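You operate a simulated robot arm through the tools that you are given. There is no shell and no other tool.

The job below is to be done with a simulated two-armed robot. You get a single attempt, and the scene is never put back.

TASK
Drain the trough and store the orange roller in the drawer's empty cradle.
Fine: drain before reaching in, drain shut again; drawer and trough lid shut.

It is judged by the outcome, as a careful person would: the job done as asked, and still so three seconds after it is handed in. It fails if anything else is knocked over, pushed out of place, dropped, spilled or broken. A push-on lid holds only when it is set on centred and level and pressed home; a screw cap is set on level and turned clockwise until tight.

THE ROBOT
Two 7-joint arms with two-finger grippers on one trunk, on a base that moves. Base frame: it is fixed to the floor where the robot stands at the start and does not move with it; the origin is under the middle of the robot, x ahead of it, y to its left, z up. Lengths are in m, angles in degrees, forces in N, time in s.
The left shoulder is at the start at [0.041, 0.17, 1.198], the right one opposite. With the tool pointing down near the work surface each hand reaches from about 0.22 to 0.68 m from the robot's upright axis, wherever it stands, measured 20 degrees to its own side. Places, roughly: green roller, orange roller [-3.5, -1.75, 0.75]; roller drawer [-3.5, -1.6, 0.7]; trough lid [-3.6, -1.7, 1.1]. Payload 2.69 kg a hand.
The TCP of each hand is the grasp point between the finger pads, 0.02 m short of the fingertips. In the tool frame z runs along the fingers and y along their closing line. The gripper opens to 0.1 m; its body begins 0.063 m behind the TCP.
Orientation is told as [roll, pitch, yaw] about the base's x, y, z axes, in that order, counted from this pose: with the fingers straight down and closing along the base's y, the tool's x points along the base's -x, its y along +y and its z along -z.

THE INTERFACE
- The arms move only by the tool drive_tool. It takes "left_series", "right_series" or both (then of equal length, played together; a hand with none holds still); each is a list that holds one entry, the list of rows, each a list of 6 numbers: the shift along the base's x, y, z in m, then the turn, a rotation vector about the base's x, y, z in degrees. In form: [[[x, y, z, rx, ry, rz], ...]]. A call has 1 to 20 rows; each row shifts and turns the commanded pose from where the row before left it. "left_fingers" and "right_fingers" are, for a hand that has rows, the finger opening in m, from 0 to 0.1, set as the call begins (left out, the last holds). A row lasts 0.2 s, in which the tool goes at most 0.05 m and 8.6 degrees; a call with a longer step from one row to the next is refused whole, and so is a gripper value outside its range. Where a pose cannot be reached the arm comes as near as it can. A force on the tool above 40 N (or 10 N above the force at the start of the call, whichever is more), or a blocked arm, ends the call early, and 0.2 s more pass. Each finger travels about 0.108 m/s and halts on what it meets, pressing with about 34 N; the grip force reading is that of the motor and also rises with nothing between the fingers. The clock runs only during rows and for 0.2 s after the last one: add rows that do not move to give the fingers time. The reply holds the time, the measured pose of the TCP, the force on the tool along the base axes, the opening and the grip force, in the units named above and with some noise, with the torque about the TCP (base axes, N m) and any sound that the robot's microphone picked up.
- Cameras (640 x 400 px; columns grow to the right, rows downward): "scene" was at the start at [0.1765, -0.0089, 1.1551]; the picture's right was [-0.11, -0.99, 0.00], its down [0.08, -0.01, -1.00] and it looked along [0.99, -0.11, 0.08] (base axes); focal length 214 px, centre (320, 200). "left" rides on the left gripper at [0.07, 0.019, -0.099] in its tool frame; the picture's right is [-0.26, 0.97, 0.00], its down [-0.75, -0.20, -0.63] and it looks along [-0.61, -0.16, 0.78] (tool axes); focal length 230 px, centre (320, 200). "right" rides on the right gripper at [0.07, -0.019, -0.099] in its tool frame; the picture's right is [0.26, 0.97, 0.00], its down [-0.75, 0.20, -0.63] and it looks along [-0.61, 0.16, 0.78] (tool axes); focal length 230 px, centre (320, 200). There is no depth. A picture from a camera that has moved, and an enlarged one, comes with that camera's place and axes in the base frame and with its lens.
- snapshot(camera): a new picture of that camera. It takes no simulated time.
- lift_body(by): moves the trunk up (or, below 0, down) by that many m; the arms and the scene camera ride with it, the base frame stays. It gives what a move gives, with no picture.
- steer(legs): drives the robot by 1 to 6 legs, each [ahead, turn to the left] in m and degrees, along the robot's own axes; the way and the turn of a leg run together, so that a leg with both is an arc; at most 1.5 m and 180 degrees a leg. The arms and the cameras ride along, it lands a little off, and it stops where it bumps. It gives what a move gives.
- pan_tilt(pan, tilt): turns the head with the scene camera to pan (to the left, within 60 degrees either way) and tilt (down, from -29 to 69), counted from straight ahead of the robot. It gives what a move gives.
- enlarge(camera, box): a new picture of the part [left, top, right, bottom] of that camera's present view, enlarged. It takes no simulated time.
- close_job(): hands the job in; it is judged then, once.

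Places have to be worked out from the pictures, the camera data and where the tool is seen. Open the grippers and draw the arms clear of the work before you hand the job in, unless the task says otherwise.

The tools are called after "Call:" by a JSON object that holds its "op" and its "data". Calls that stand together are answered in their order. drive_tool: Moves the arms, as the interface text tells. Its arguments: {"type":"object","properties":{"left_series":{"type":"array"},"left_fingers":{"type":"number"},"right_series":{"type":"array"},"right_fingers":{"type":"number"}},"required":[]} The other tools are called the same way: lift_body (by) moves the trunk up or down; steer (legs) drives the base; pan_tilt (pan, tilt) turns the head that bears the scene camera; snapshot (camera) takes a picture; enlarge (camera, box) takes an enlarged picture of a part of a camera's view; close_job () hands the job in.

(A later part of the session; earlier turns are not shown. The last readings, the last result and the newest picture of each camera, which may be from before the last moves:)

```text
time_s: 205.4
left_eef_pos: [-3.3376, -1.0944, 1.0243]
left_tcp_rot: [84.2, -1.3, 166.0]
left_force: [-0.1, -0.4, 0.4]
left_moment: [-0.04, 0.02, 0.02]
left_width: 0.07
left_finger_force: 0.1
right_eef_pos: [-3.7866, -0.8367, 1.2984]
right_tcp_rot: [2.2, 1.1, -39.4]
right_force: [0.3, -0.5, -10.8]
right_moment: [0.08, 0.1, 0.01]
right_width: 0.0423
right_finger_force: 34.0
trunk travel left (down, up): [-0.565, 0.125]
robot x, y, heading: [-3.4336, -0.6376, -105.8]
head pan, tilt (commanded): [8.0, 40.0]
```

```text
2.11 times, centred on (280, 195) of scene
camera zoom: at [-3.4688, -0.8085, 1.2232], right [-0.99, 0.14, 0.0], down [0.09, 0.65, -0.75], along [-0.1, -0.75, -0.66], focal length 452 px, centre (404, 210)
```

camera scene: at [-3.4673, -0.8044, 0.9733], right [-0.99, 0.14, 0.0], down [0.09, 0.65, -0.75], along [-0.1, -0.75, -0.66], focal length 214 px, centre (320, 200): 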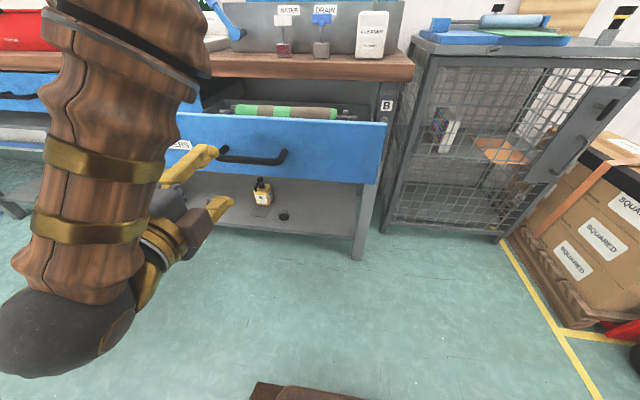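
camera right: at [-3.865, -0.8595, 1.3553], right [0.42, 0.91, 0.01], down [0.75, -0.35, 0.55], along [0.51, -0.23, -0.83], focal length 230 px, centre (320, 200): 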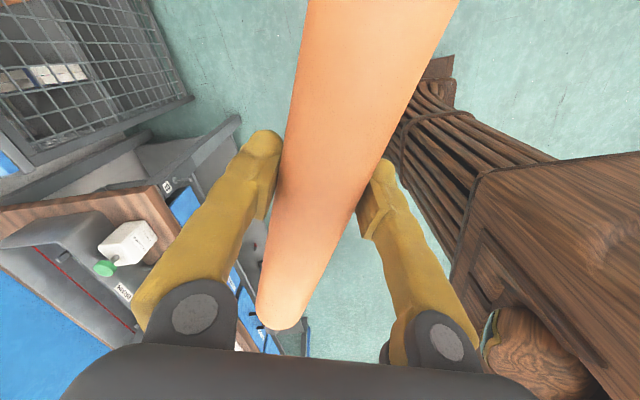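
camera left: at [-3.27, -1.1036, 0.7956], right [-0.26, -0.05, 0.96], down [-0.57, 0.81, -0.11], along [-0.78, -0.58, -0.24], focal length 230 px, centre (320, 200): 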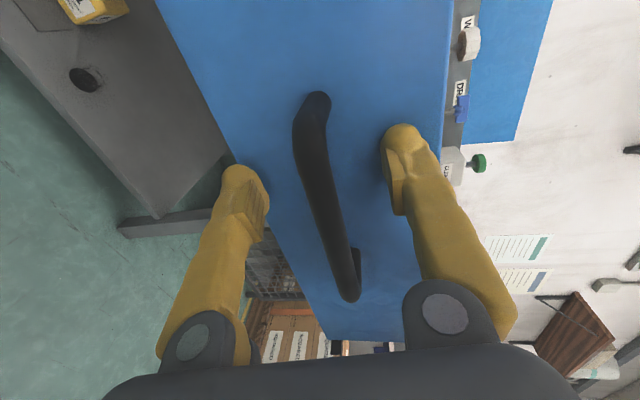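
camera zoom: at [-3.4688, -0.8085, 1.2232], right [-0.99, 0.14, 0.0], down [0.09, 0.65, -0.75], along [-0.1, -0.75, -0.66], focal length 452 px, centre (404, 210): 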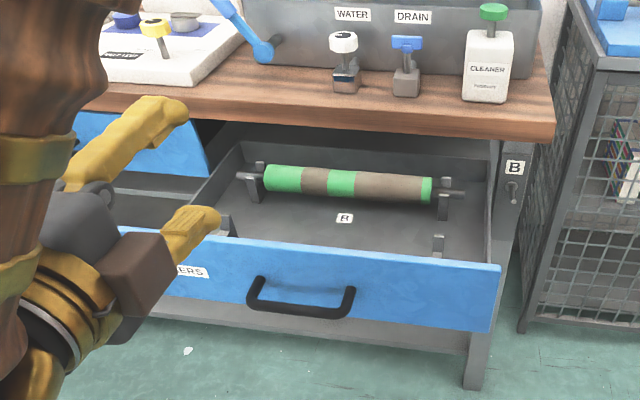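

The green roller sits in the back cradle; the empty cradle is the front one (posts ~0.308 m apart, centre ≈(-3.4275,-1.289), seat axis z ≈ 0.77). I bring the right hand forward away from the chest and level it before repositioning the robot to the left.

Call:
{"op": "drive_tool", "data": {"right_series": [[[-0.004, -0.015, 0, -0.8, 0.2, 0], [-0.006, -0.02, 0, -0.8, 0.2, 0], [-0.006, -0.02, 0, -0.8, 0.15, 0], [-0.006, -0.02, 0, 0, 0, 0], [-0.006, -0.02, 0, 0, 0, 0], [0, 0, 0, 0, 0, 0], [0, 0, 0, 0, 0, 0]]]}}

Call:
{"op": "enlarge", "data": {"camera": "scene", "box": [200, 160, 290, 220]}}

Call:
{"op": "enlarge", "data": {"camera": "scene", "box": [300, 160, 390, 220]}}

```text
time_s: 207.0
left_eef_pos: [-3.338, -1.0946, 1.0229]
left_tcp_rot: [84.0, -1.4, 166.0]
left_force: [-0.8, -0.4, 0.1]
left_moment: [0.0, -0.02, -0.02]
left_width: 0.0699
left_finger_force: 0.1
right_eef_pos: [-3.8146, -0.9354, 1.316]
right_tcp_rot: [-4.0, -1.7, -39.3]
right_force: [0.4, -0.7, -10.7]
right_moment: [0.05, 0.13, 0.01]
right_width: 0.042
right_finger_force: 34.1
trunk travel left (down, up): [-0.565, 0.125]
robot x, y, heading: [-3.4288, -0.6375, -105.8]
head pan, tilt (commanded): [8.0, 40.0]
```

```text
6.67 times, centred on (245, 190) of scene
camera zoom: at [-3.4687, -0.8092, 1.2232], right [-0.99, 0.14, 0.0], down [0.09, 0.65, -0.75], along [-0.1, -0.75, -0.66], focal length 1430 px, centre (820, 267)
```

zoom: 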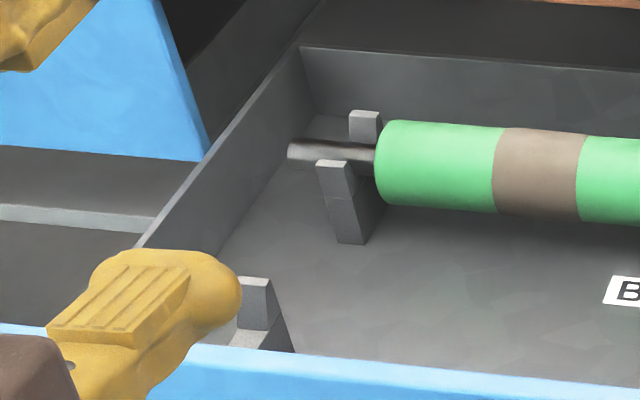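

```text
6.67 times, centred on (345, 190) of scene
camera zoom: at [-3.4687, -0.8092, 1.2232], right [-0.99, 0.14, 0.0], down [0.09, 0.65, -0.75], along [-0.1, -0.75, -0.66], focal length 1430 px, centre (153, 267)
```

zoom: 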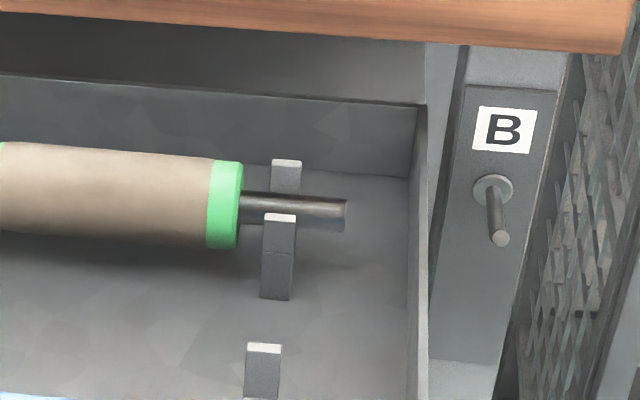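

Each cradle bracket is a V with ~44 mm between prong tops, so there is good lead-in; the front cradle axis centre works out at (-3.421,-1.265), along 164°, axis z ≈ 0.77. I now reposition the robot to the left with short turn legs so the right arm can place the roller.

Call:
{"op": "steer", "data": {"legs": [[0, 20], [0, 20], [0, 20], [0, 17]]}}

Call:
{"op": "pan_tilt", "data": {"pan": 0, "tilt": 35}}

```text
time_s: 211.7
left_eef_pos: [-2.9649, -0.6446, 1.0263]
left_tcp_rot: [84.1, -1.4, -116.7]
left_force: [0.3, -0.2, 1.0]
left_moment: [0.0, -0.03, -0.01]
left_width: 0.0701
left_finger_force: 0.0
right_eef_pos: [-3.2212, -1.0746, 1.3182]
right_tcp_rot: [-3.9, -1.7, 38.3]
right_force: [0.4, 0.3, -10.3]
right_moment: [-0.07, 0.11, -0.01]
right_width: 0.0419
right_finger_force: 33.6
trunk travel left (down, up): [-0.565, 0.125]
robot x, y, heading: [-3.4308, -0.6433, -28.4]
head pan, tilt (commanded): [8.0, 40.0]
```

```text
time_s: 212.4
left_eef_pos: [-2.9807, -0.6347, 1.0272]
left_tcp_rot: [83.7, -1.3, -116.1]
left_force: [0.1, 0.1, 0.1]
left_moment: [0.02, 0.0, 0.02]
left_width: 0.07
left_finger_force: 0.1
right_eef_pos: [-3.2411, -1.0646, 1.3233]
right_tcp_rot: [-4.9, -2.0, 38.4]
right_force: [0.0, 1.8, -10.6]
right_moment: [-0.1, 0.08, -0.02]
right_width: 0.0421
right_finger_force: 33.7
trunk travel left (down, up): [-0.565, 0.125]
robot x, y, heading: [-3.4314, -0.6428, -28.3]
head pan, tilt (commanded): [0.0, 35.0]
```

Turn went fine. I drive ~0.285 m in short legs.

Call:
{"op": "steer", "data": {"legs": [[0.07, 0], [0.07, 0], [0.07, 0], [0.075, 0]]}}

Call:
{"op": "pan_tilt", "data": {"pan": 0, "tilt": 40}}

Call:
{"op": "steer", "data": {"legs": [[0, -20], [0, -20], [0, -20]]}}

Call:
{"op": "pan_tilt", "data": {"pan": -20, "tilt": 40}}

Call:
{"op": "snapshot", "data": {"camera": "scene"}}

```text
time_s: 215.3
left_eef_pos: [-2.7287, -0.7715, 1.0275]
left_tcp_rot: [83.7, -1.3, -116.1]
left_force: [0.0, 0.4, 0.8]
left_moment: [0.01, -0.03, -0.03]
left_width: 0.0701
left_finger_force: 0.0
right_eef_pos: [-2.9888, -1.1999, 1.3221]
right_tcp_rot: [-4.8, -2.2, 38.3]
right_force: [-0.3, -0.2, -11.0]
right_moment: [-0.04, 0.11, -0.01]
right_width: 0.0419
right_finger_force: 33.9
trunk travel left (down, up): [-0.565, 0.125]
robot x, y, heading: [-3.1827, -0.7817, -28.2]
head pan, tilt (commanded): [0.0, 35.0]
```

```text
time_s: 215.9
left_eef_pos: [-2.7394, -0.7595, 1.0209]
left_tcp_rot: [80.9, -0.9, -114.4]
left_force: [-0.2, 0.4, -0.1]
left_moment: [0.02, -0.01, -0.01]
left_width: 0.0699
left_finger_force: 0.1
right_eef_pos: [-3.0078, -1.1905, 1.3044]
right_tcp_rot: [-1.7, -0.7, 38.3]
right_force: [0.2, -0.4, -10.6]
right_moment: [-0.1, 0.11, -0.06]
right_width: 0.0419
right_finger_force: 33.6
trunk travel left (down, up): [-0.565, 0.125]
robot x, y, heading: [-3.1852, -0.7806, -28.5]
head pan, tilt (commanded): [0.0, 40.0]
```

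```text
time_s: 219.6
left_eef_pos: [-2.9434, -1.161, 1.0304]
left_tcp_rot: [82.6, -1.2, -174.6]
left_force: [0.3, 0.5, 0.1]
left_moment: [0.03, 0.03, -0.02]
left_width: 0.0701
left_finger_force: 0.1
right_eef_pos: [-3.4495, -1.1404, 1.3174]
right_tcp_rot: [-3.8, -1.6, -21.4]
right_force: [-0.5, 1.0, -11.3]
right_moment: [0.01, 0.12, -0.03]
right_width: 0.0423
right_finger_force: 34.5
trunk travel left (down, up): [-0.565, 0.125]
robot x, y, heading: [-3.1786, -0.7809, -87.9]
head pan, tilt (commanded): [0.0, 40.0]
```

```text
time_s: 220.5
left_eef_pos: [-2.9379, -1.1426, 1.0237]
left_tcp_rot: [79.8, -1.0, -172.9]
left_force: [0.6, -0.3, -0.3]
left_moment: [-0.02, -0.03, -0.02]
left_width: 0.0701
left_finger_force: 0.1
right_eef_pos: [-3.4499, -1.1176, 1.2995]
right_tcp_rot: [-0.7, -0.1, -21.4]
right_force: [0.4, 0.2, -11.6]
right_moment: [0.08, 0.14, -0.01]
right_width: 0.0419
right_finger_force: 33.9
trunk travel left (down, up): [-0.565, 0.125]
robot x, y, heading: [-3.1792, -0.7788, -88.1]
head pan, tilt (commanded): [-20.0, 40.0]
```

```text
taken
camera scene: at [-3.201, -0.9525, 1.2234], right [-0.95, 0.31, 0.01], down [0.2, 0.62, -0.76], along [-0.24, -0.72, -0.66], focal length 214 px, centre (320, 200)
```

scene: 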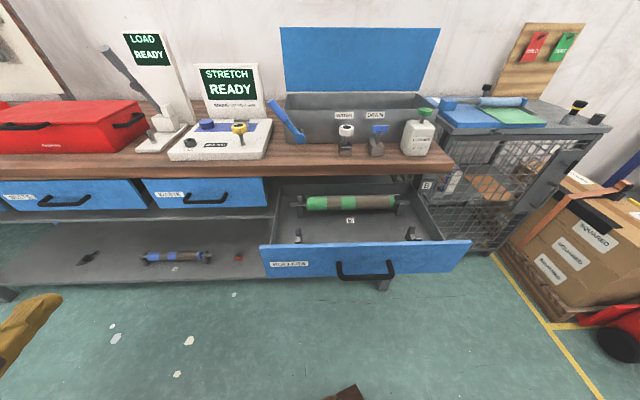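

In place at heading -88°. I lower the trunk 0.15 m so the right arm can reach down to the cradle comfortably.

Call:
{"op": "lift_body", "data": {"by": -0.15}}

Call:
{"op": "drive_tool", "data": {"right_series": [[[0.005, -0.02, 0, 0, 0, 1.9], [0.005, -0.025, -0.01, 0, 0, 1.9], [0.005, -0.03, -0.02, 0, 0, 1.8], [0.005, -0.03, -0.02, 0, 0, 0], [0.005, -0.025, -0.02, 0, 0, 0], [0.004, -0.017, -0.02, 0, 0, 0], [0, 0, 0, 0, 0, 0], [0, 0, 0, 0, 0, 0]]]}}

Call:
{"op": "snapshot", "data": {"camera": "scene"}}

Call:
{"op": "snapshot", "data": {"camera": "right"}}

```text
time_s: 222.2
left_eef_pos: [-2.9389, -1.1427, 0.8751]
left_tcp_rot: [80.3, -1.0, -173.1]
left_force: [0.2, 0.2, -0.8]
left_moment: [0.0, -0.01, 0.02]
left_width: 0.07
left_finger_force: 0.0
right_eef_pos: [-3.4493, -1.1187, 1.1523]
right_tcp_rot: [-1.0, -0.4, -21.4]
right_force: [1.1, 0.8, -11.2]
right_moment: [0.04, 0.09, 0.0]
right_width: 0.0421
right_finger_force: 33.8
trunk travel left (down, up): [-0.415, 0.275]
robot x, y, heading: [-3.1791, -0.7782, -88.0]
head pan, tilt (commanded): [-20.0, 40.0]
```

```text
time_s: 224.0
left_eef_pos: [-2.9389, -1.1433, 0.8743]
left_tcp_rot: [80.2, -1.0, -173.0]
left_force: [-0.8, -0.7, -1.1]
left_moment: [-0.03, 0.02, -0.01]
left_width: 0.0699
left_finger_force: 0.0
right_eef_pos: [-3.4221, -1.2677, 1.0814]
right_tcp_rot: [-4.6, -2.0, -15.8]
right_force: [0.8, 0.3, -10.9]
right_moment: [0.04, 0.11, 0.01]
right_width: 0.0419
right_finger_force: 34.2
trunk travel left (down, up): [-0.415, 0.275]
robot x, y, heading: [-3.1797, -0.7825, -88.1]
head pan, tilt (commanded): [-20.0, 40.0]
```

```text
taken
camera scene: at [-3.2012, -0.9506, 1.0733], right [-0.95, 0.31, 0.01], down [0.2, 0.63, -0.75], along [-0.24, -0.72, -0.66], focal length 214 px, centre (320, 200)
```

scene: 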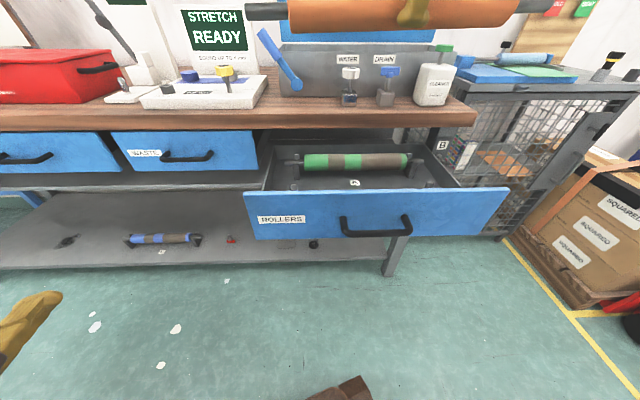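

```text
taken
camera right: at [-3.4969, -1.2585, 1.179], right [0.02, 1.0, -0.09], down [0.77, 0.04, 0.64], along [0.64, -0.08, -0.77], focal length 230 px, centre (320, 200)
```

right: 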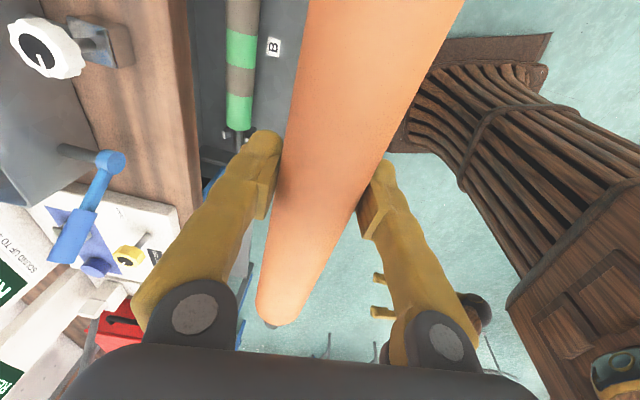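

The roller is above the cradle. I level it (and tilt the gripper slightly toward the bench for front-panel clearance), and re-measure the cradle from this viewpoint.

Call:
{"op": "drive_tool", "data": {"right_series": [[[0, 0, 0, 5.1, -1.0, 0], [0, 0, 0, 5.1, -1.0, 0], [0, 0, 0, 0.5, 1.0, 0], [0, 0, 0, 0, 0, 0]]]}}

Call:
{"op": "enlarge", "data": {"camera": "scene", "box": [255, 135, 355, 205]}}

Call:
{"op": "enlarge", "data": {"camera": "scene", "box": [370, 135, 470, 205]}}

```text
time_s: 225.0
left_eef_pos: [-2.9386, -1.1431, 0.8745]
left_tcp_rot: [80.1, -0.9, -173.0]
left_force: [0.2, 0.5, -0.4]
left_moment: [-0.02, -0.04, -0.01]
left_width: 0.0699
left_finger_force: 0.1
right_eef_pos: [-3.4217, -1.2664, 1.0825]
right_tcp_rot: [6.0, -0.2, -16.0]
right_force: [-0.3, 0.9, -11.3]
right_moment: [0.02, 0.08, 0.0]
right_width: 0.0421
right_finger_force: 33.6
trunk travel left (down, up): [-0.415, 0.275]
robot x, y, heading: [-3.1766, -0.779, -87.8]
head pan, tilt (commanded): [-20.0, 40.0]
```

```text
5.71 times, centred on (305, 170) of scene
camera zoom: at [-3.2014, -0.9503, 1.0734], right [-0.95, 0.31, 0.01], down [0.2, 0.62, -0.75], along [-0.24, -0.72, -0.66], focal length 1226 px, centre (406, 371)
```

zoom: 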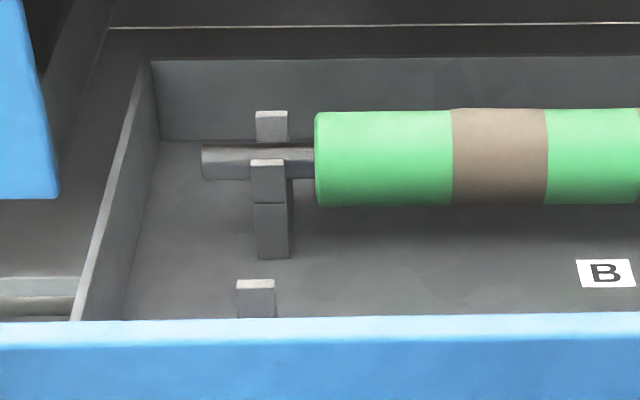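

```text
5.71 times, centred on (420, 170) of scene
camera zoom: at [-3.2014, -0.9503, 1.0734], right [-0.95, 0.31, 0.01], down [0.2, 0.62, -0.75], along [-0.24, -0.72, -0.66], focal length 1226 px, centre (-251, 371)
```

zoom: 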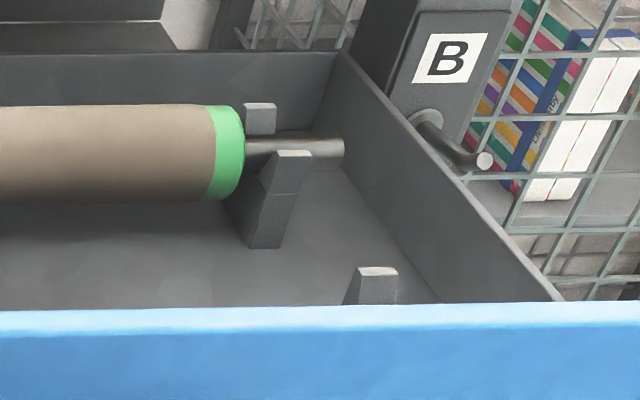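

With two consistent views the bracket tops are at z ≈ 0.765, seat axis z ≈ 0.751, cradle centre (-3.419,-1.286), and the front panel's inner top edge 78 mm in front of it. I shift the roller over it and descend to z ≈ 0.85.

Call:
{"op": "drive_tool", "data": {"right_series": [[[0.001, -0.007, -0.01, 0, 0, 0], [0.001, -0.007, -0.02, 0, 0, 0], [0.001, -0.006, -0.03, 0, 0, 0], [0, 0, -0.03, 0, 0, 0], [0, 0, -0.03, 0, 0, 0], [0, 0, -0.03, 0, 0, 0], [0, 0, -0.03, 0, 0, 0], [0, 0, -0.03, 0, 0, 0], [0, 0, -0.02, 0, 0, 0], [0, 0, 0, 0, 0, 0], [0, 0, 0, 0, 0, 0]]]}}

Call:
{"op": "snapshot", "data": {"camera": "scene"}}

Call:
{"op": "enlarge", "data": {"camera": "scene", "box": [240, 110, 500, 250]}}

```text
time_s: 227.4
left_eef_pos: [-2.939, -1.1446, 0.8749]
left_tcp_rot: [80.3, -0.9, -173.1]
left_force: [-0.8, -1.1, -1.1]
left_moment: [0.01, 0.01, 0.01]
left_width: 0.07
left_finger_force: 0.0
right_eef_pos: [-3.4176, -1.2855, 0.8509]
right_tcp_rot: [5.9, 0.0, -16.0]
right_force: [0.3, -0.3, -11.3]
right_moment: [0.05, 0.1, 0.0]
right_width: 0.0419
right_finger_force: 34.1
trunk travel left (down, up): [-0.415, 0.275]
robot x, y, heading: [-3.1765, -0.7804, -87.9]
head pan, tilt (commanded): [-20.0, 40.0]
```

```text
taken
camera scene: at [-3.2013, -0.9505, 1.0733], right [-0.95, 0.31, 0.01], down [0.2, 0.62, -0.75], along [-0.24, -0.72, -0.66], focal length 214 px, centre (320, 200)
```

scene: 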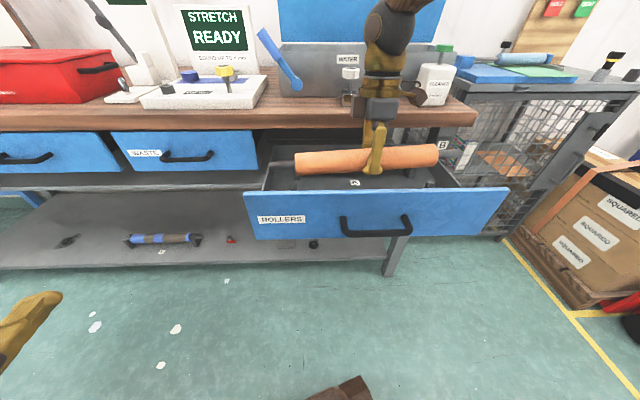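

```text
2.46 times, centred on (370, 180) of scene
camera zoom: at [-3.2013, -0.9505, 1.0733], right [-0.95, 0.31, 0.01], down [0.2, 0.62, -0.75], along [-0.24, -0.72, -0.66], focal length 528 px, centre (197, 249)
```

zoom: 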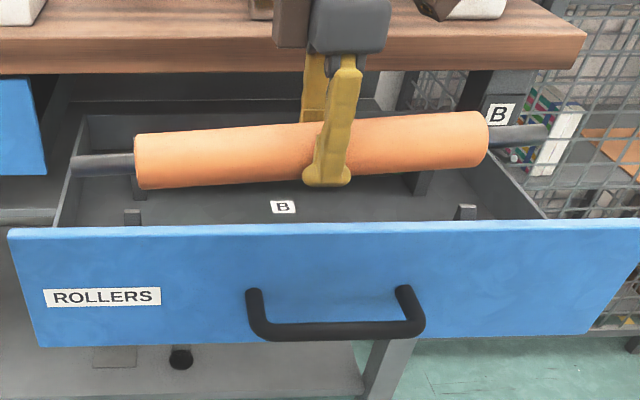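

The left end droops ~3° and the roller's centre is ~6 mm left of the TCP. I rotate the hand 3.2° to level the roller, shift 7 mm right, and look again.

Call:
{"op": "drive_tool", "data": {"right_series": [[[-0.0035, 0.0006, 0, -0.45, -1.53, 0], [-0.0035, 0.0006, 0, -0.45, -1.54, 0], [0, 0, 0, 0, 0, 0], [0, 0, 0, 0, 0, 0]]]}}

Call:
{"op": "enlarge", "data": {"camera": "scene", "box": [240, 110, 500, 250]}}

Call:
{"op": "snapshot", "data": {"camera": "right"}}

```text
time_s: 228.4
left_eef_pos: [-2.9382, -1.1436, 0.8738]
left_tcp_rot: [80.1, -0.9, -173.0]
left_force: [0.1, -0.8, 0.1]
left_moment: [-0.01, -0.02, 0.02]
left_width: 0.0701
left_finger_force: 0.0
right_eef_pos: [-3.4247, -1.2841, 0.8511]
right_tcp_rot: [6.0, -3.2, -16.1]
right_force: [0.7, 0.0, -11.4]
right_moment: [0.01, 0.13, 0.02]
right_width: 0.042
right_finger_force: 34.0
trunk travel left (down, up): [-0.415, 0.275]
robot x, y, heading: [-3.172, -0.7816, -88.1]
head pan, tilt (commanded): [-20.0, 40.0]
```

```text
2.46 times, centred on (370, 180) of scene
camera zoom: at [-3.2013, -0.9504, 1.0734], right [-0.95, 0.31, 0.01], down [0.2, 0.62, -0.75], along [-0.24, -0.72, -0.66], focal length 528 px, centre (197, 249)
```

zoom: 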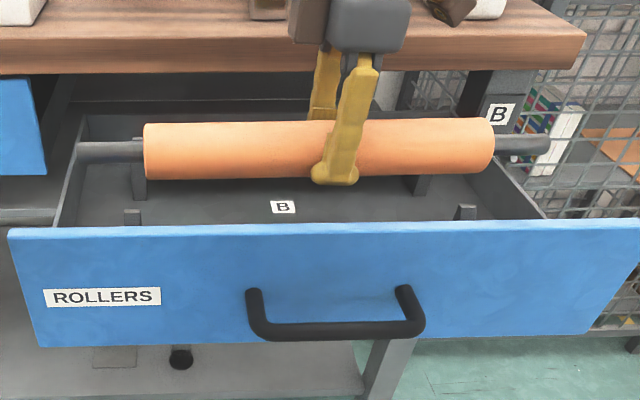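

```text
taken
camera right: at [-3.5075, -1.2919, 0.9432], right [0.01, 1.0, 0.09], down [0.72, -0.07, 0.69], along [0.69, 0.05, -0.72], focal length 230 px, centre (320, 200)
```

right: 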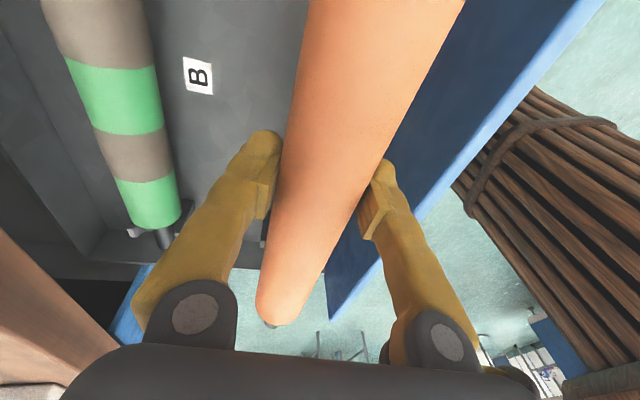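

The roller is level and centred now. I lower it to z ≈ 0.80 and check clearances.

Call:
{"op": "drive_tool", "data": {"right_series": [[[0, 0, -0.012, 0, 0, 0], [0, 0, -0.013, 0, 0, 0], [0, 0, -0.013, 0, 0, 0], [0, 0, -0.012, 0, 0, 0], [0, 0, 0, 0, 0, 0]]]}}

Call:
{"op": "enlarge", "data": {"camera": "scene", "box": [240, 110, 500, 250]}}

Call:
{"op": "snapshot", "data": {"camera": "right"}}

```text
time_s: 229.6
left_eef_pos: [-2.9389, -1.1432, 0.8748]
left_tcp_rot: [80.2, -0.9, -173.0]
left_force: [0.0, 0.7, -0.5]
left_moment: [-0.02, 0.03, -0.03]
left_width: 0.0698
left_finger_force: 0.0
right_eef_pos: [-3.4244, -1.2838, 0.8019]
right_tcp_rot: [6.0, -3.4, -16.1]
right_force: [-0.3, 0.7, -11.3]
right_moment: [0.01, 0.11, -0.01]
right_width: 0.0416
right_finger_force: 33.6
trunk travel left (down, up): [-0.415, 0.275]
robot x, y, heading: [-3.1772, -0.7788, -87.8]
head pan, tilt (commanded): [-20.0, 40.0]
```

```text
2.46 times, centred on (370, 180) of scene
camera zoom: at [-3.2013, -0.9503, 1.0734], right [-0.95, 0.31, 0.01], down [0.2, 0.62, -0.76], along [-0.24, -0.72, -0.66], focal length 528 px, centre (197, 249)
```

zoom: 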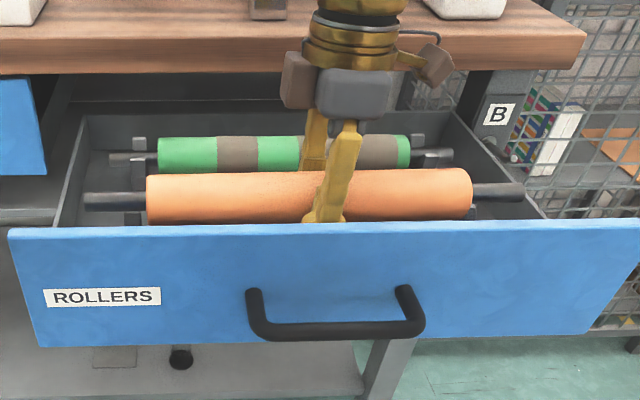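

```text
taken
camera right: at [-3.5065, -1.2916, 0.8944], right [0.01, 1.0, 0.09], down [0.72, -0.07, 0.69], along [0.69, 0.05, -0.72], focal length 230 px, centre (320, 200)
```

right: 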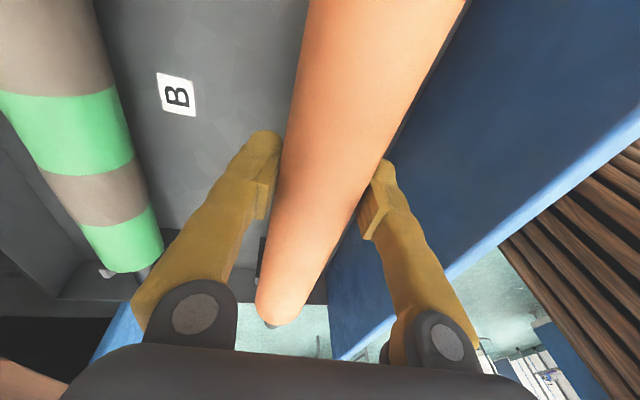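

Clearances are fine. I lower further slowly to z ≈ 0.765.

Call:
{"op": "drive_tool", "data": {"right_series": [[[0, 0, -0.008, 0, 0, 0], [0, 0, -0.008, 0, 0, 0], [0, 0, -0.008, 0, 0, 0], [0, 0, -0.008, 0, 0, 0], [0, 0, -0.004, 0, 0, 0], [0, 0, 0, 0, 0, 0]]]}}

Call:
{"op": "enlarge", "data": {"camera": "scene", "box": [240, 110, 500, 250]}}

```text
time_s: 231.0
left_eef_pos: [-2.9394, -1.1432, 0.8747]
left_tcp_rot: [80.2, -0.8, -173.0]
left_force: [0.1, -1.0, 0.8]
left_moment: [-0.01, 0.02, -0.02]
left_width: 0.0699
left_finger_force: 0.1
right_eef_pos: [-3.426, -1.2846, 0.7653]
right_tcp_rot: [6.0, -3.3, -16.1]
right_force: [-0.4, 0.6, -10.7]
right_moment: [0.01, 0.14, 0.02]
right_width: 0.042
right_finger_force: 33.7
trunk travel left (down, up): [-0.415, 0.275]
robot x, y, heading: [-3.1763, -0.7798, -87.7]
head pan, tilt (commanded): [-20.0, 40.0]
```

```text
2.46 times, centred on (370, 180) of scene
camera zoom: at [-3.2013, -0.9504, 1.0734], right [-0.95, 0.31, 0.01], down [0.2, 0.62, -0.75], along [-0.24, -0.72, -0.66], focal length 528 px, centre (197, 249)
```

zoom: 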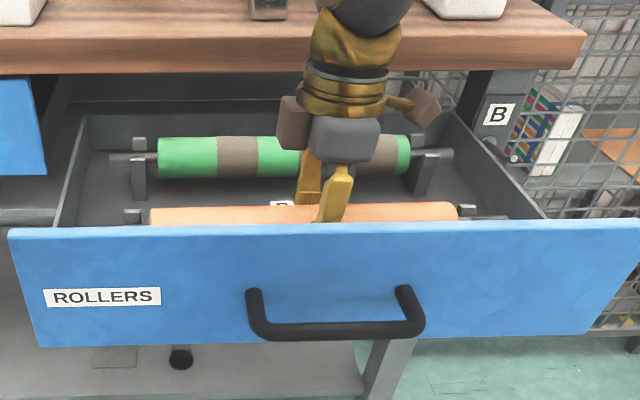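

The roller sits evenly between the brackets (≈1 cm gap each side). I lower the last bit in 3 mm steps until the brackets take the weight.

Call:
{"op": "drive_tool", "data": {"right_series": [[[0, 0, -0.003, 0, 0, 0], [0, 0, -0.003, 0, 0, 0], [0, 0, -0.003, 0, 0, 0], [0, 0, 0, 0, 0, 0]]]}}

```text
time_s: 232.0
left_eef_pos: [-2.9383, -1.1415, 0.8779]
left_tcp_rot: [80.5, -1.0, -173.1]
left_force: [0.9, 0.4, -0.5]
left_moment: [0.01, 0.03, -0.01]
left_width: 0.07
left_finger_force: 0.1
right_eef_pos: [-3.4257, -1.286, 0.7605]
right_tcp_rot: [5.4, -3.4, -16.1]
right_force: [-9.5, 1.5, 38.6]
right_moment: [-0.04, -0.07, 0.01]
right_width: 0.0418
right_finger_force: 34.1
trunk travel left (down, up): [-0.415, 0.275]
robot x, y, heading: [-3.1786, -0.7796, -88.0]
head pan, tilt (commanded): [-20.0, 40.0]
```

The brackets now carry it (contact at z ≈ 0.761, below the prong tops, so it is in the V). I relieve the press by a few millimetres.

Call:
{"op": "drive_tool", "data": {"right_series": [[[0, 0, 0.003, 0, 0, 0], [0, 0, 0.002, 0, 0, 0], [0, 0, 0, 0, 0, 0]]]}}

Call:
{"op": "enlarge", "data": {"camera": "scene", "box": [240, 110, 500, 250]}}

```text
time_s: 232.8
left_eef_pos: [-2.9381, -1.1432, 0.8749]
left_tcp_rot: [80.4, -0.9, -173.1]
left_force: [-0.7, -0.3, 0.4]
left_moment: [0.01, -0.02, -0.01]
left_width: 0.0699
left_finger_force: 0.0
right_eef_pos: [-3.4242, -1.2831, 0.7616]
right_tcp_rot: [6.0, -3.2, -16.1]
right_force: [-1.1, 0.1, 5.2]
right_moment: [-0.02, -0.2, -0.35]
right_width: 0.0415
right_finger_force: 34.3
trunk travel left (down, up): [-0.415, 0.275]
robot x, y, heading: [-3.1765, -0.7838, -88.1]
head pan, tilt (commanded): [-20.0, 40.0]
```

```text
2.46 times, centred on (370, 180) of scene
camera zoom: at [-3.2009, -0.9493, 1.0734], right [-0.95, 0.31, 0.01], down [0.2, 0.62, -0.76], along [-0.24, -0.72, -0.65], focal length 528 px, centre (197, 249)
```

zoom: 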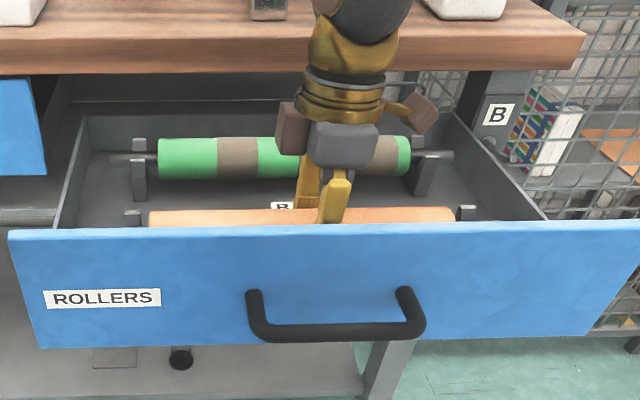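

The weight rests on the cradle. I open the fingers to 0.062 and rise straight up.

Call:
{"op": "drive_tool", "data": {"right_series": [[[0, 0, 0, 0, 0, 0], [0, 0, 0, 0, 0, 0], [0, 0, 0, 0, 0, 0]]], "right_fingers": 0.062}}

Call:
{"op": "snapshot", "data": {"camera": "right"}}

```text
time_s: 233.6
left_eef_pos: [-2.9379, -1.143, 0.8748]
left_tcp_rot: [80.3, -1.0, -173.0]
left_force: [-0.7, -0.4, 0.6]
left_moment: [0.03, 0.02, -0.01]
left_width: 0.07
left_finger_force: 0.0
right_eef_pos: [-3.4248, -1.2853, 0.76]
right_tcp_rot: [6.0, -3.3, -16.2]
right_force: [0.4, -0.2, 0.1]
right_moment: [0.01, 0.01, 0.02]
right_width: 0.0618
right_finger_force: 0.0
trunk travel left (down, up): [-0.415, 0.275]
robot x, y, heading: [-3.1767, -0.7767, -88.3]
head pan, tilt (commanded): [-20.0, 40.0]
```

```text
taken
camera right: at [-3.5071, -1.2923, 0.8538], right [0.01, 1.0, 0.09], down [0.72, -0.07, 0.69], along [0.69, 0.05, -0.72], focal length 230 px, centre (320, 200)
```

right: 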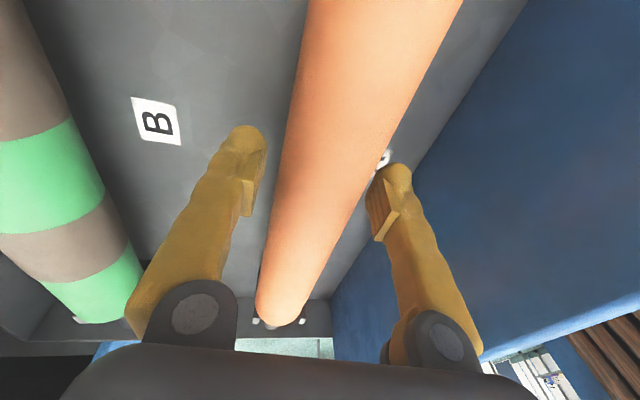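

The left end shows both prongs flanking the axle, so it is seated. I rise clear of the drawer.

Call:
{"op": "drive_tool", "data": {"right_series": [[[0, 0, 0.008, 0, 0, 0], [0, -0.001, 0.015, 0, 0, 0], [0, -0.002, 0.02, 0, 0, 0], [0, -0.002, 0.025, 0, 0, 0], [0, 0, 0.03, 0, 0, 0], [0, 0, 0.03, 0, 0, 0], [0, 0, 0.04, 0, 0, 0], [0, 0, 0.04, 0, 0, 0], [0, 0, 0, 0, 0, 0]]]}}

Call:
{"op": "enlarge", "data": {"camera": "scene", "box": [240, 110, 500, 250]}}

Call:
{"op": "snapshot", "data": {"camera": "right"}}

```text
time_s: 235.6
left_eef_pos: [-2.9368, -1.1426, 0.8743]
left_tcp_rot: [80.2, -1.1, -173.0]
left_force: [-0.4, -0.1, 0.3]
left_moment: [-0.02, 0.0, 0.01]
left_width: 0.0699
left_finger_force: 0.2
right_eef_pos: [-3.4258, -1.2901, 0.9695]
right_tcp_rot: [5.9, -3.3, -16.1]
right_force: [0.5, 0.0, 0.4]
right_moment: [-0.01, 0.02, 0.03]
right_width: 0.062
right_finger_force: 0.1
trunk travel left (down, up): [-0.415, 0.275]
robot x, y, heading: [-3.1766, -0.7802, -88.2]
head pan, tilt (commanded): [-20.0, 40.0]
```

```text
2.46 times, centred on (370, 180) of scene
camera zoom: at [-3.201, -0.95, 1.0734], right [-0.95, 0.31, 0.01], down [0.2, 0.62, -0.76], along [-0.24, -0.72, -0.66], focal length 528 px, centre (197, 249)
```

zoom: 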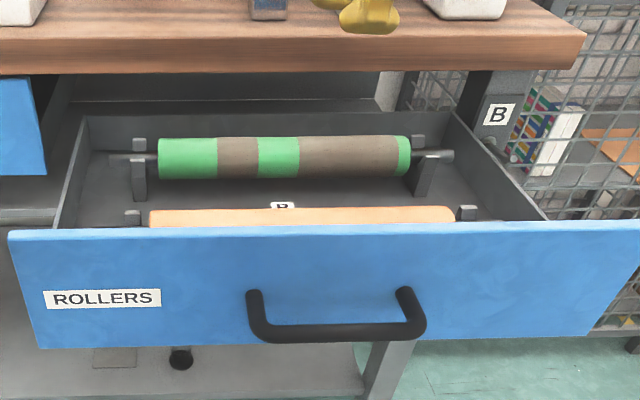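

```text
taken
camera right: at [-3.5083, -1.2966, 1.0609], right [0.01, 1.0, 0.09], down [0.72, -0.07, 0.69], along [0.69, 0.05, -0.72], focal length 230 px, centre (320, 200)
```

right: 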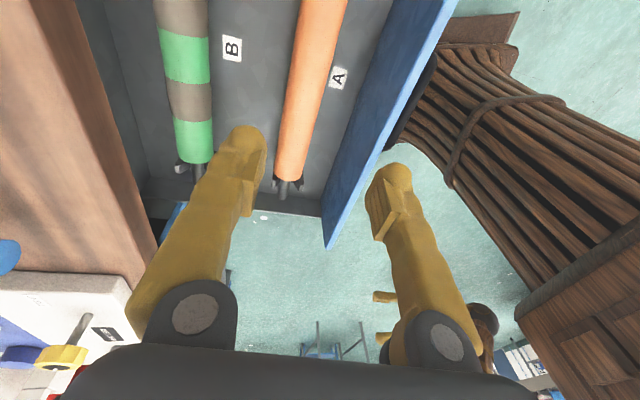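

The orange roller lies in cradle A, parallel to the green one. I draw the right hand back and raise the trunk to verify both ends from above.

Call:
{"op": "drive_tool", "data": {"right_series": [[[0, 0.01, 0.03, 0, 0, 0], [-0.01, 0.03, 0.03, 0, 0, 0], [-0.01, 0.03, 0.03, 0, 0, 0], [-0.01, 0.03, 0.03, 0, 0, 0], [0, 0, 0, 0, 0, 0]]]}}

Call:
{"op": "lift_body", "data": {"by": 0.2}}

Call:
{"op": "enlarge", "data": {"camera": "scene", "box": [240, 160, 500, 310]}}

```text
time_s: 236.8
left_eef_pos: [-2.9393, -1.1424, 0.8743]
left_tcp_rot: [80.2, -0.9, -173.1]
left_force: [-0.9, -0.2, 0.6]
left_moment: [-0.03, 0.01, 0.03]
left_width: 0.0697
left_finger_force: 0.0
right_eef_pos: [-3.4551, -1.1911, 1.0904]
right_tcp_rot: [5.9, -3.2, -16.0]
right_force: [0.4, -0.3, 0.2]
right_moment: [0.01, 0.02, 0.03]
right_width: 0.0619
right_finger_force: 0.0
trunk travel left (down, up): [-0.415, 0.275]
robot x, y, heading: [-3.1798, -0.7812, -88.1]
head pan, tilt (commanded): [-20.0, 40.0]
```

```text
time_s: 239.0
left_eef_pos: [-2.9377, -1.1434, 1.0738]
left_tcp_rot: [79.7, -0.9, -172.7]
left_force: [-0.1, 0.2, -0.6]
left_moment: [-0.01, 0.01, 0.0]
left_width: 0.0697
left_finger_force: 0.1
right_eef_pos: [-3.4548, -1.1898, 1.2891]
right_tcp_rot: [5.9, -3.3, -16.1]
right_force: [0.1, 0.7, 0.4]
right_moment: [0.0, -0.02, -0.03]
right_width: 0.062
right_finger_force: 0.1
trunk travel left (down, up): [-0.615, 0.075]
robot x, y, heading: [-3.1771, -0.78, -87.9]
head pan, tilt (commanded): [-20.0, 40.0]
```

```text
2.46 times, centred on (370, 235) of scene
camera zoom: at [-3.2009, -0.9531, 1.2734], right [-0.95, 0.31, 0.01], down [0.2, 0.62, -0.76], along [-0.24, -0.72, -0.66], focal length 528 px, centre (197, 114)
```

zoom: 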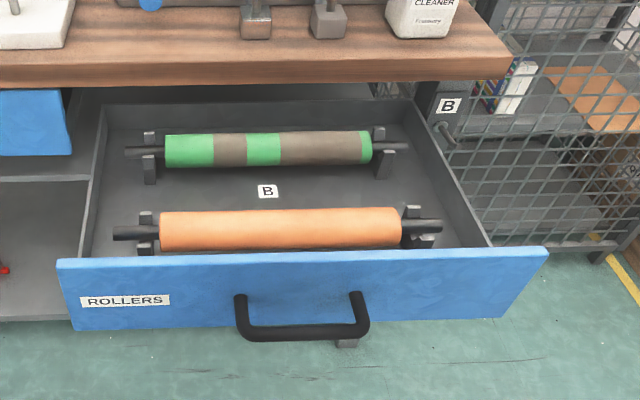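

Both axle ends sit in their brackets: the orange roller is properly cradled. Now I reposition the robot back to the right-hand side stance (reverse of before) to push the drawer shut with the left hand.

Call:
{"op": "steer", "data": {"legs": [[0, 19], [0, 19], [0, 18.5]]}}

Call:
{"op": "pan_tilt", "data": {"pan": 0, "tilt": 40}}

Call:
{"op": "steer", "data": {"legs": [[-0.075, 0], [-0.075, 0], [-0.075, 0], [-0.075, 0]]}}

Call:
{"op": "pan_tilt", "data": {"pan": 5, "tilt": 40}}

Call:
{"op": "steer", "data": {"legs": [[0, -19], [0, -19], [0, -19], [0, -17.5]]}}

Call:
{"op": "pan_tilt", "data": {"pan": 0, "tilt": 45}}

Call:
{"op": "snapshot", "data": {"camera": "scene"}}

```text
time_s: 239.9
left_eef_pos: [-2.8753, -1.0827, 1.0707]
left_tcp_rot: [77.1, -0.5, -160.7]
left_force: [-0.7, 1.0, 0.1]
left_moment: [-0.05, -0.01, -0.04]
left_width: 0.0699
left_finger_force: 0.1
right_eef_pos: [-3.4316, -1.1638, 1.3028]
right_tcp_rot: [4.0, -4.1, -12.7]
right_force: [0.3, 0.5, 0.1]
right_moment: [-0.05, 0.05, 0.01]
right_width: 0.0622
right_finger_force: 0.1
trunk travel left (down, up): [-0.615, 0.075]
robot x, y, heading: [-3.178, -0.7798, -85.0]
head pan, tilt (commanded): [-20.0, 40.0]
stopped in leg 1: the robot was blocked; the commanded pose is now the measured one
```

```text
time_s: 240.7
left_eef_pos: [-2.8766, -1.0865, 1.0718]
left_tcp_rot: [77.2, -0.4, -160.9]
left_force: [1.0, 0.2, -0.2]
left_moment: [-0.01, -0.01, 0.0]
left_width: 0.07
left_finger_force: 0.0
right_eef_pos: [-3.4331, -1.1671, 1.3014]
right_tcp_rot: [4.3, -4.2, -12.6]
right_force: [-0.8, 0.8, 0.6]
right_moment: [0.01, 0.01, -0.01]
right_width: 0.0618
right_finger_force: 0.0
trunk travel left (down, up): [-0.615, 0.075]
robot x, y, heading: [-3.1758, -0.7857, -84.9]
head pan, tilt (commanded): [0.0, 40.0]
```

```text
time_s: 243.6
left_eef_pos: [-2.9046, -0.7881, 1.0705]
left_tcp_rot: [77.1, -0.4, -160.9]
left_force: [-0.7, 1.0, 0.0]
left_moment: [-0.01, -0.03, 0.03]
left_width: 0.0703
left_finger_force: 0.1
right_eef_pos: [-3.4609, -0.8687, 1.3025]
right_tcp_rot: [4.3, -4.1, -12.6]
right_force: [0.5, -0.5, 0.1]
right_moment: [0.0, 0.01, 0.03]
right_width: 0.062
right_finger_force: 0.1
trunk travel left (down, up): [-0.615, 0.075]
robot x, y, heading: [-3.2002, -0.4829, -85.3]
head pan, tilt (commanded): [0.0, 40.0]
```

```text
time_s: 244.3
left_eef_pos: [-2.8983, -0.7672, 1.0648]
left_tcp_rot: [74.6, 0.1, -158.3]
left_force: [0.5, 0.2, 0.5]
left_moment: [-0.02, -0.01, 0.02]
left_width: 0.0701
left_finger_force: 0.0
right_eef_pos: [-3.4628, -0.844, 1.2958]
right_tcp_rot: [5.6, -3.7, -12.8]
right_force: [1.0, 0.6, -0.4]
right_moment: [-0.01, -0.01, 0.01]
right_width: 0.0621
right_finger_force: 0.0
trunk travel left (down, up): [-0.615, 0.075]
robot x, y, heading: [-3.2067, -0.484, -85.1]
head pan, tilt (commanded): [5.0, 40.0]
```

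```text
time_s: 248.4
left_eef_pos: [-3.2485, -0.8872, 1.0624]
left_tcp_rot: [72.9, 1.2, 147.4]
left_force: [0.2, 0.6, 0.0]
left_moment: [0.01, -0.02, -0.02]
left_width: 0.0701
left_finger_force: 0.1
right_eef_pos: [-3.5946, -0.4007, 1.26]
right_tcp_rot: [13.2, -1.5, -74.1]
right_force: [-0.1, -0.1, 0.3]
right_moment: [-0.05, 0.01, 0.0]
right_width: 0.062
right_finger_force: 0.1
trunk travel left (down, up): [-0.615, 0.075]
robot x, y, heading: [-3.2018, -0.4845, -145.8]
head pan, tilt (commanded): [5.0, 40.0]
stopped in leg 4: the robot was blocked; the commanded pose is now the measured one
```

```text
time_s: 249.0
left_eef_pos: [-3.2519, -0.8872, 1.0652]
left_tcp_rot: [73.0, 1.0, 147.3]
left_force: [0.1, 0.7, -0.2]
left_moment: [-0.02, 0.0, 0.0]
left_width: 0.0698
left_finger_force: 0.0
right_eef_pos: [-3.5971, -0.3996, 1.2594]
right_tcp_rot: [13.0, -1.7, -74.1]
right_force: [-0.4, 0.5, -0.3]
right_moment: [0.02, 0.0, -0.01]
right_width: 0.062
right_finger_force: 0.1
trunk travel left (down, up): [-0.615, 0.075]
robot x, y, heading: [-3.2017, -0.4829, -145.7]
head pan, tilt (commanded): [0.0, 45.0]
```

```text
taken
camera scene: at [-3.3447, -0.5813, 1.2663], right [-0.56, 0.83, 0.0], down [0.59, 0.4, -0.7], along [-0.57, -0.39, -0.72], focal length 214 px, centre (320, 200)
```

scene: 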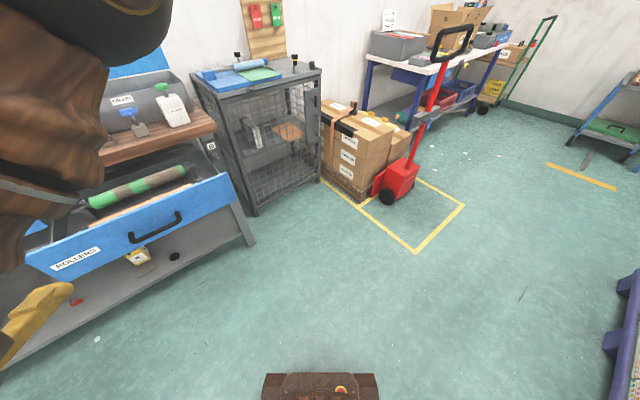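

Robot is now at (-3.20,-0.48) heading -146°, which happens to face the desired stance point (-3.434,-0.623). I drive 0.27 m forward in short legs.

Call:
{"op": "steer", "data": {"legs": [[0.07, 0], [0.07, 0], [0.07, 0], [0.06, 0]]}}

Call:
{"op": "pan_tilt", "data": {"pan": 10, "tilt": 45}}

```text
time_s: 251.8
left_eef_pos: [-3.474, -1.0388, 1.0637]
left_tcp_rot: [73.6, 0.9, 146.6]
left_force: [0.7, 1.1, -0.3]
left_moment: [0.01, -0.01, 0.01]
left_width: 0.07
left_finger_force: 0.0
right_eef_pos: [-3.8182, -0.5536, 1.2654]
right_tcp_rot: [12.0, -1.8, -74.1]
right_force: [0.1, -0.5, 0.3]
right_moment: [0.01, -0.01, 0.02]
right_width: 0.0622
right_finger_force: 0.1
trunk travel left (down, up): [-0.615, 0.075]
robot x, y, heading: [-3.4255, -0.6371, -145.8]
head pan, tilt (commanded): [0.0, 45.0]
```

```text
time_s: 252.6
left_eef_pos: [-3.4578, -1.0363, 1.0596]
left_tcp_rot: [71.3, 1.6, 149.5]
left_force: [-0.4, -0.1, -0.5]
left_moment: [0.0, -0.01, 0.0]
left_width: 0.0702
left_finger_force: 0.0
right_eef_pos: [-3.801, -0.5415, 1.2481]
right_tcp_rot: [15.9, -0.7, -74.3]
right_force: [-0.1, -0.3, -0.6]
right_moment: [-0.01, -0.01, 0.02]
right_width: 0.062
right_finger_force: 0.1
trunk travel left (down, up): [-0.615, 0.075]
robot x, y, heading: [-3.4277, -0.6392, -145.9]
head pan, tilt (commanded): [10.0, 45.0]
```

Now I turn left ~39.5° to face the bench squarely.

Call:
{"op": "steer", "data": {"legs": [[0, 13], [0, 13], [0, 13.5]]}}

Call:
{"op": "pan_tilt", "data": {"pan": 5, "tilt": 45}}

Call:
{"op": "snapshot", "data": {"camera": "scene"}}

```text
time_s: 253.4
left_eef_pos: [-3.4021, -1.0283, 1.061]
left_tcp_rot: [71.0, 2.3, 156.4]
left_force: [0.2, -0.3, -0.5]
left_moment: [0.01, -0.01, -0.03]
left_width: 0.07
left_finger_force: 0.1
right_eef_pos: [-3.7509, -0.5305, 1.2308]
right_tcp_rot: [22.7, -0.5, -70.9]
right_force: [-1.2, 0.5, 0.6]
right_moment: [-0.01, 0.02, -0.02]
right_width: 0.0618
right_finger_force: 0.0
trunk travel left (down, up): [-0.615, 0.075]
robot x, y, heading: [-3.4254, -0.6364, -143.5]
head pan, tilt (commanded): [10.0, 45.0]
stopped in leg 1: the robot was blocked; the commanded pose is now the measured one
```

```text
time_s: 254.1
left_eef_pos: [-3.4036, -1.0286, 1.0629]
left_tcp_rot: [71.1, 2.4, 156.4]
left_force: [0.1, 0.9, 0.3]
left_moment: [-0.06, 0.01, 0.01]
left_width: 0.07
left_finger_force: 0.1
right_eef_pos: [-3.7536, -0.5299, 1.2288]
right_tcp_rot: [22.6, -0.6, -70.9]
right_force: [-0.5, 0.2, 0.3]
right_moment: [0.01, 0.0, -0.01]
right_width: 0.062
right_finger_force: 0.0
trunk travel left (down, up): [-0.615, 0.075]
robot x, y, heading: [-3.4234, -0.6367, -143.5]
head pan, tilt (commanded): [5.0, 45.0]
```

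```text
taken
camera scene: at [-3.56, -0.7464, 1.2662], right [-0.67, 0.75, 0.0], down [0.54, 0.48, -0.69], along [-0.52, -0.46, -0.72], focal length 214 px, centre (320, 200)
```

scene: 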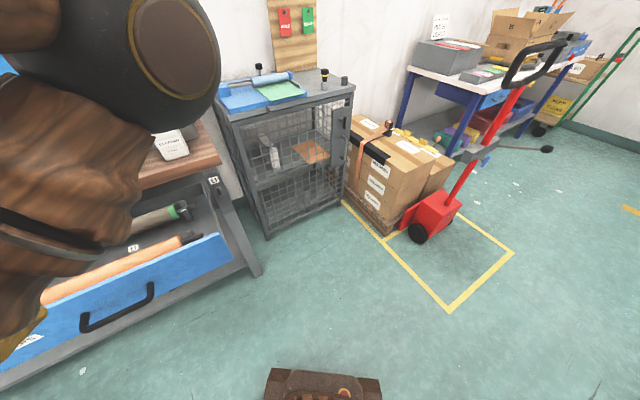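

Blocked early; the right hand has crept back to only 0.2 m from the axis with a 23° tilt. I bring it forward and level it first.

Call:
{"op": "drive_tool", "data": {"right_series": [[[-0.02, -0.015, 0.005, -2.46, 7.09, 0], [-0.03, -0.022, 0.005, -2.46, 7.09, 0], [-0.03, -0.022, 0.005, -2.46, 7.09, 0], [-0.03, -0.022, 0.005, 0, 0, 0], [-0.03, -0.022, 0.0, 0, 0, 0], [-0.02, -0.015, 0, 0, 0, 0], [0, 0, 0, 0, 0, 0], [0, 0, 0, 0, 0, 0]]]}}

```text
time_s: 255.9
left_eef_pos: [-3.4054, -1.0276, 1.062]
left_tcp_rot: [71.0, 2.4, 156.3]
left_force: [-0.1, -0.1, -0.5]
left_moment: [-0.01, -0.05, 0.03]
left_width: 0.0698
left_finger_force: 0.1
right_eef_pos: [-3.9256, -0.6584, 1.2653]
right_tcp_rot: [-5.3, -2.0, -70.0]
right_force: [-0.1, -0.2, -0.2]
right_moment: [-0.01, -0.04, -0.01]
right_width: 0.0618
right_finger_force: 0.1
trunk travel left (down, up): [-0.615, 0.075]
robot x, y, heading: [-3.4244, -0.636, -143.4]
head pan, tilt (commanded): [5.0, 45.0]
```

Right hand is forward again. I turn left 13° at a time.

Call:
{"op": "steer", "data": {"legs": [[0, 13]]}}

Call:
{"op": "drive_tool", "data": {"left_series": [[[0, 0, 0, 0, 0, 0], [0, 0, 0, 0, 0, 0], [0, 0, 0, 0, 0, 0]]]}}

```text
time_s: 257.1
left_eef_pos: [-3.3218, -1.0208, 1.0673]
left_tcp_rot: [72.4, 2.2, 168.7]
left_force: [0.5, 0.2, -0.1]
left_moment: [0.01, 0.0, -0.02]
left_width: 0.0698
left_finger_force: 0.0
right_eef_pos: [-3.9084, -0.7687, 1.266]
right_tcp_rot: [-5.4, -2.1, -57.3]
right_force: [0.5, -0.6, -0.5]
right_moment: [-0.01, 0.0, -0.02]
right_width: 0.0618
right_finger_force: 0.0
trunk travel left (down, up): [-0.615, 0.075]
robot x, y, heading: [-3.4263, -0.6349, -130.6]
head pan, tilt (commanded): [5.0, 45.0]
```

```text
time_s: 257.9
left_eef_pos: [-3.3008, -1.0076, 1.0643]
left_tcp_rot: [71.6, 2.7, 171.1]
left_force: [0.2, 0.5, 0.0]
left_moment: [-0.01, 0.02, 0.02]
left_width: 0.0702
left_finger_force: 0.1
right_eef_pos: [-3.8956, -0.754, 1.2718]
right_tcp_rot: [-6.3, -2.4, -57.2]
right_force: [0.0, 0.2, -0.4]
right_moment: [-0.03, -0.03, -0.02]
right_width: 0.062
right_finger_force: 0.1
trunk travel left (down, up): [-0.615, 0.075]
robot x, y, heading: [-3.4319, -0.6359, -130.5]
head pan, tilt (commanded): [5.0, 45.0]
```

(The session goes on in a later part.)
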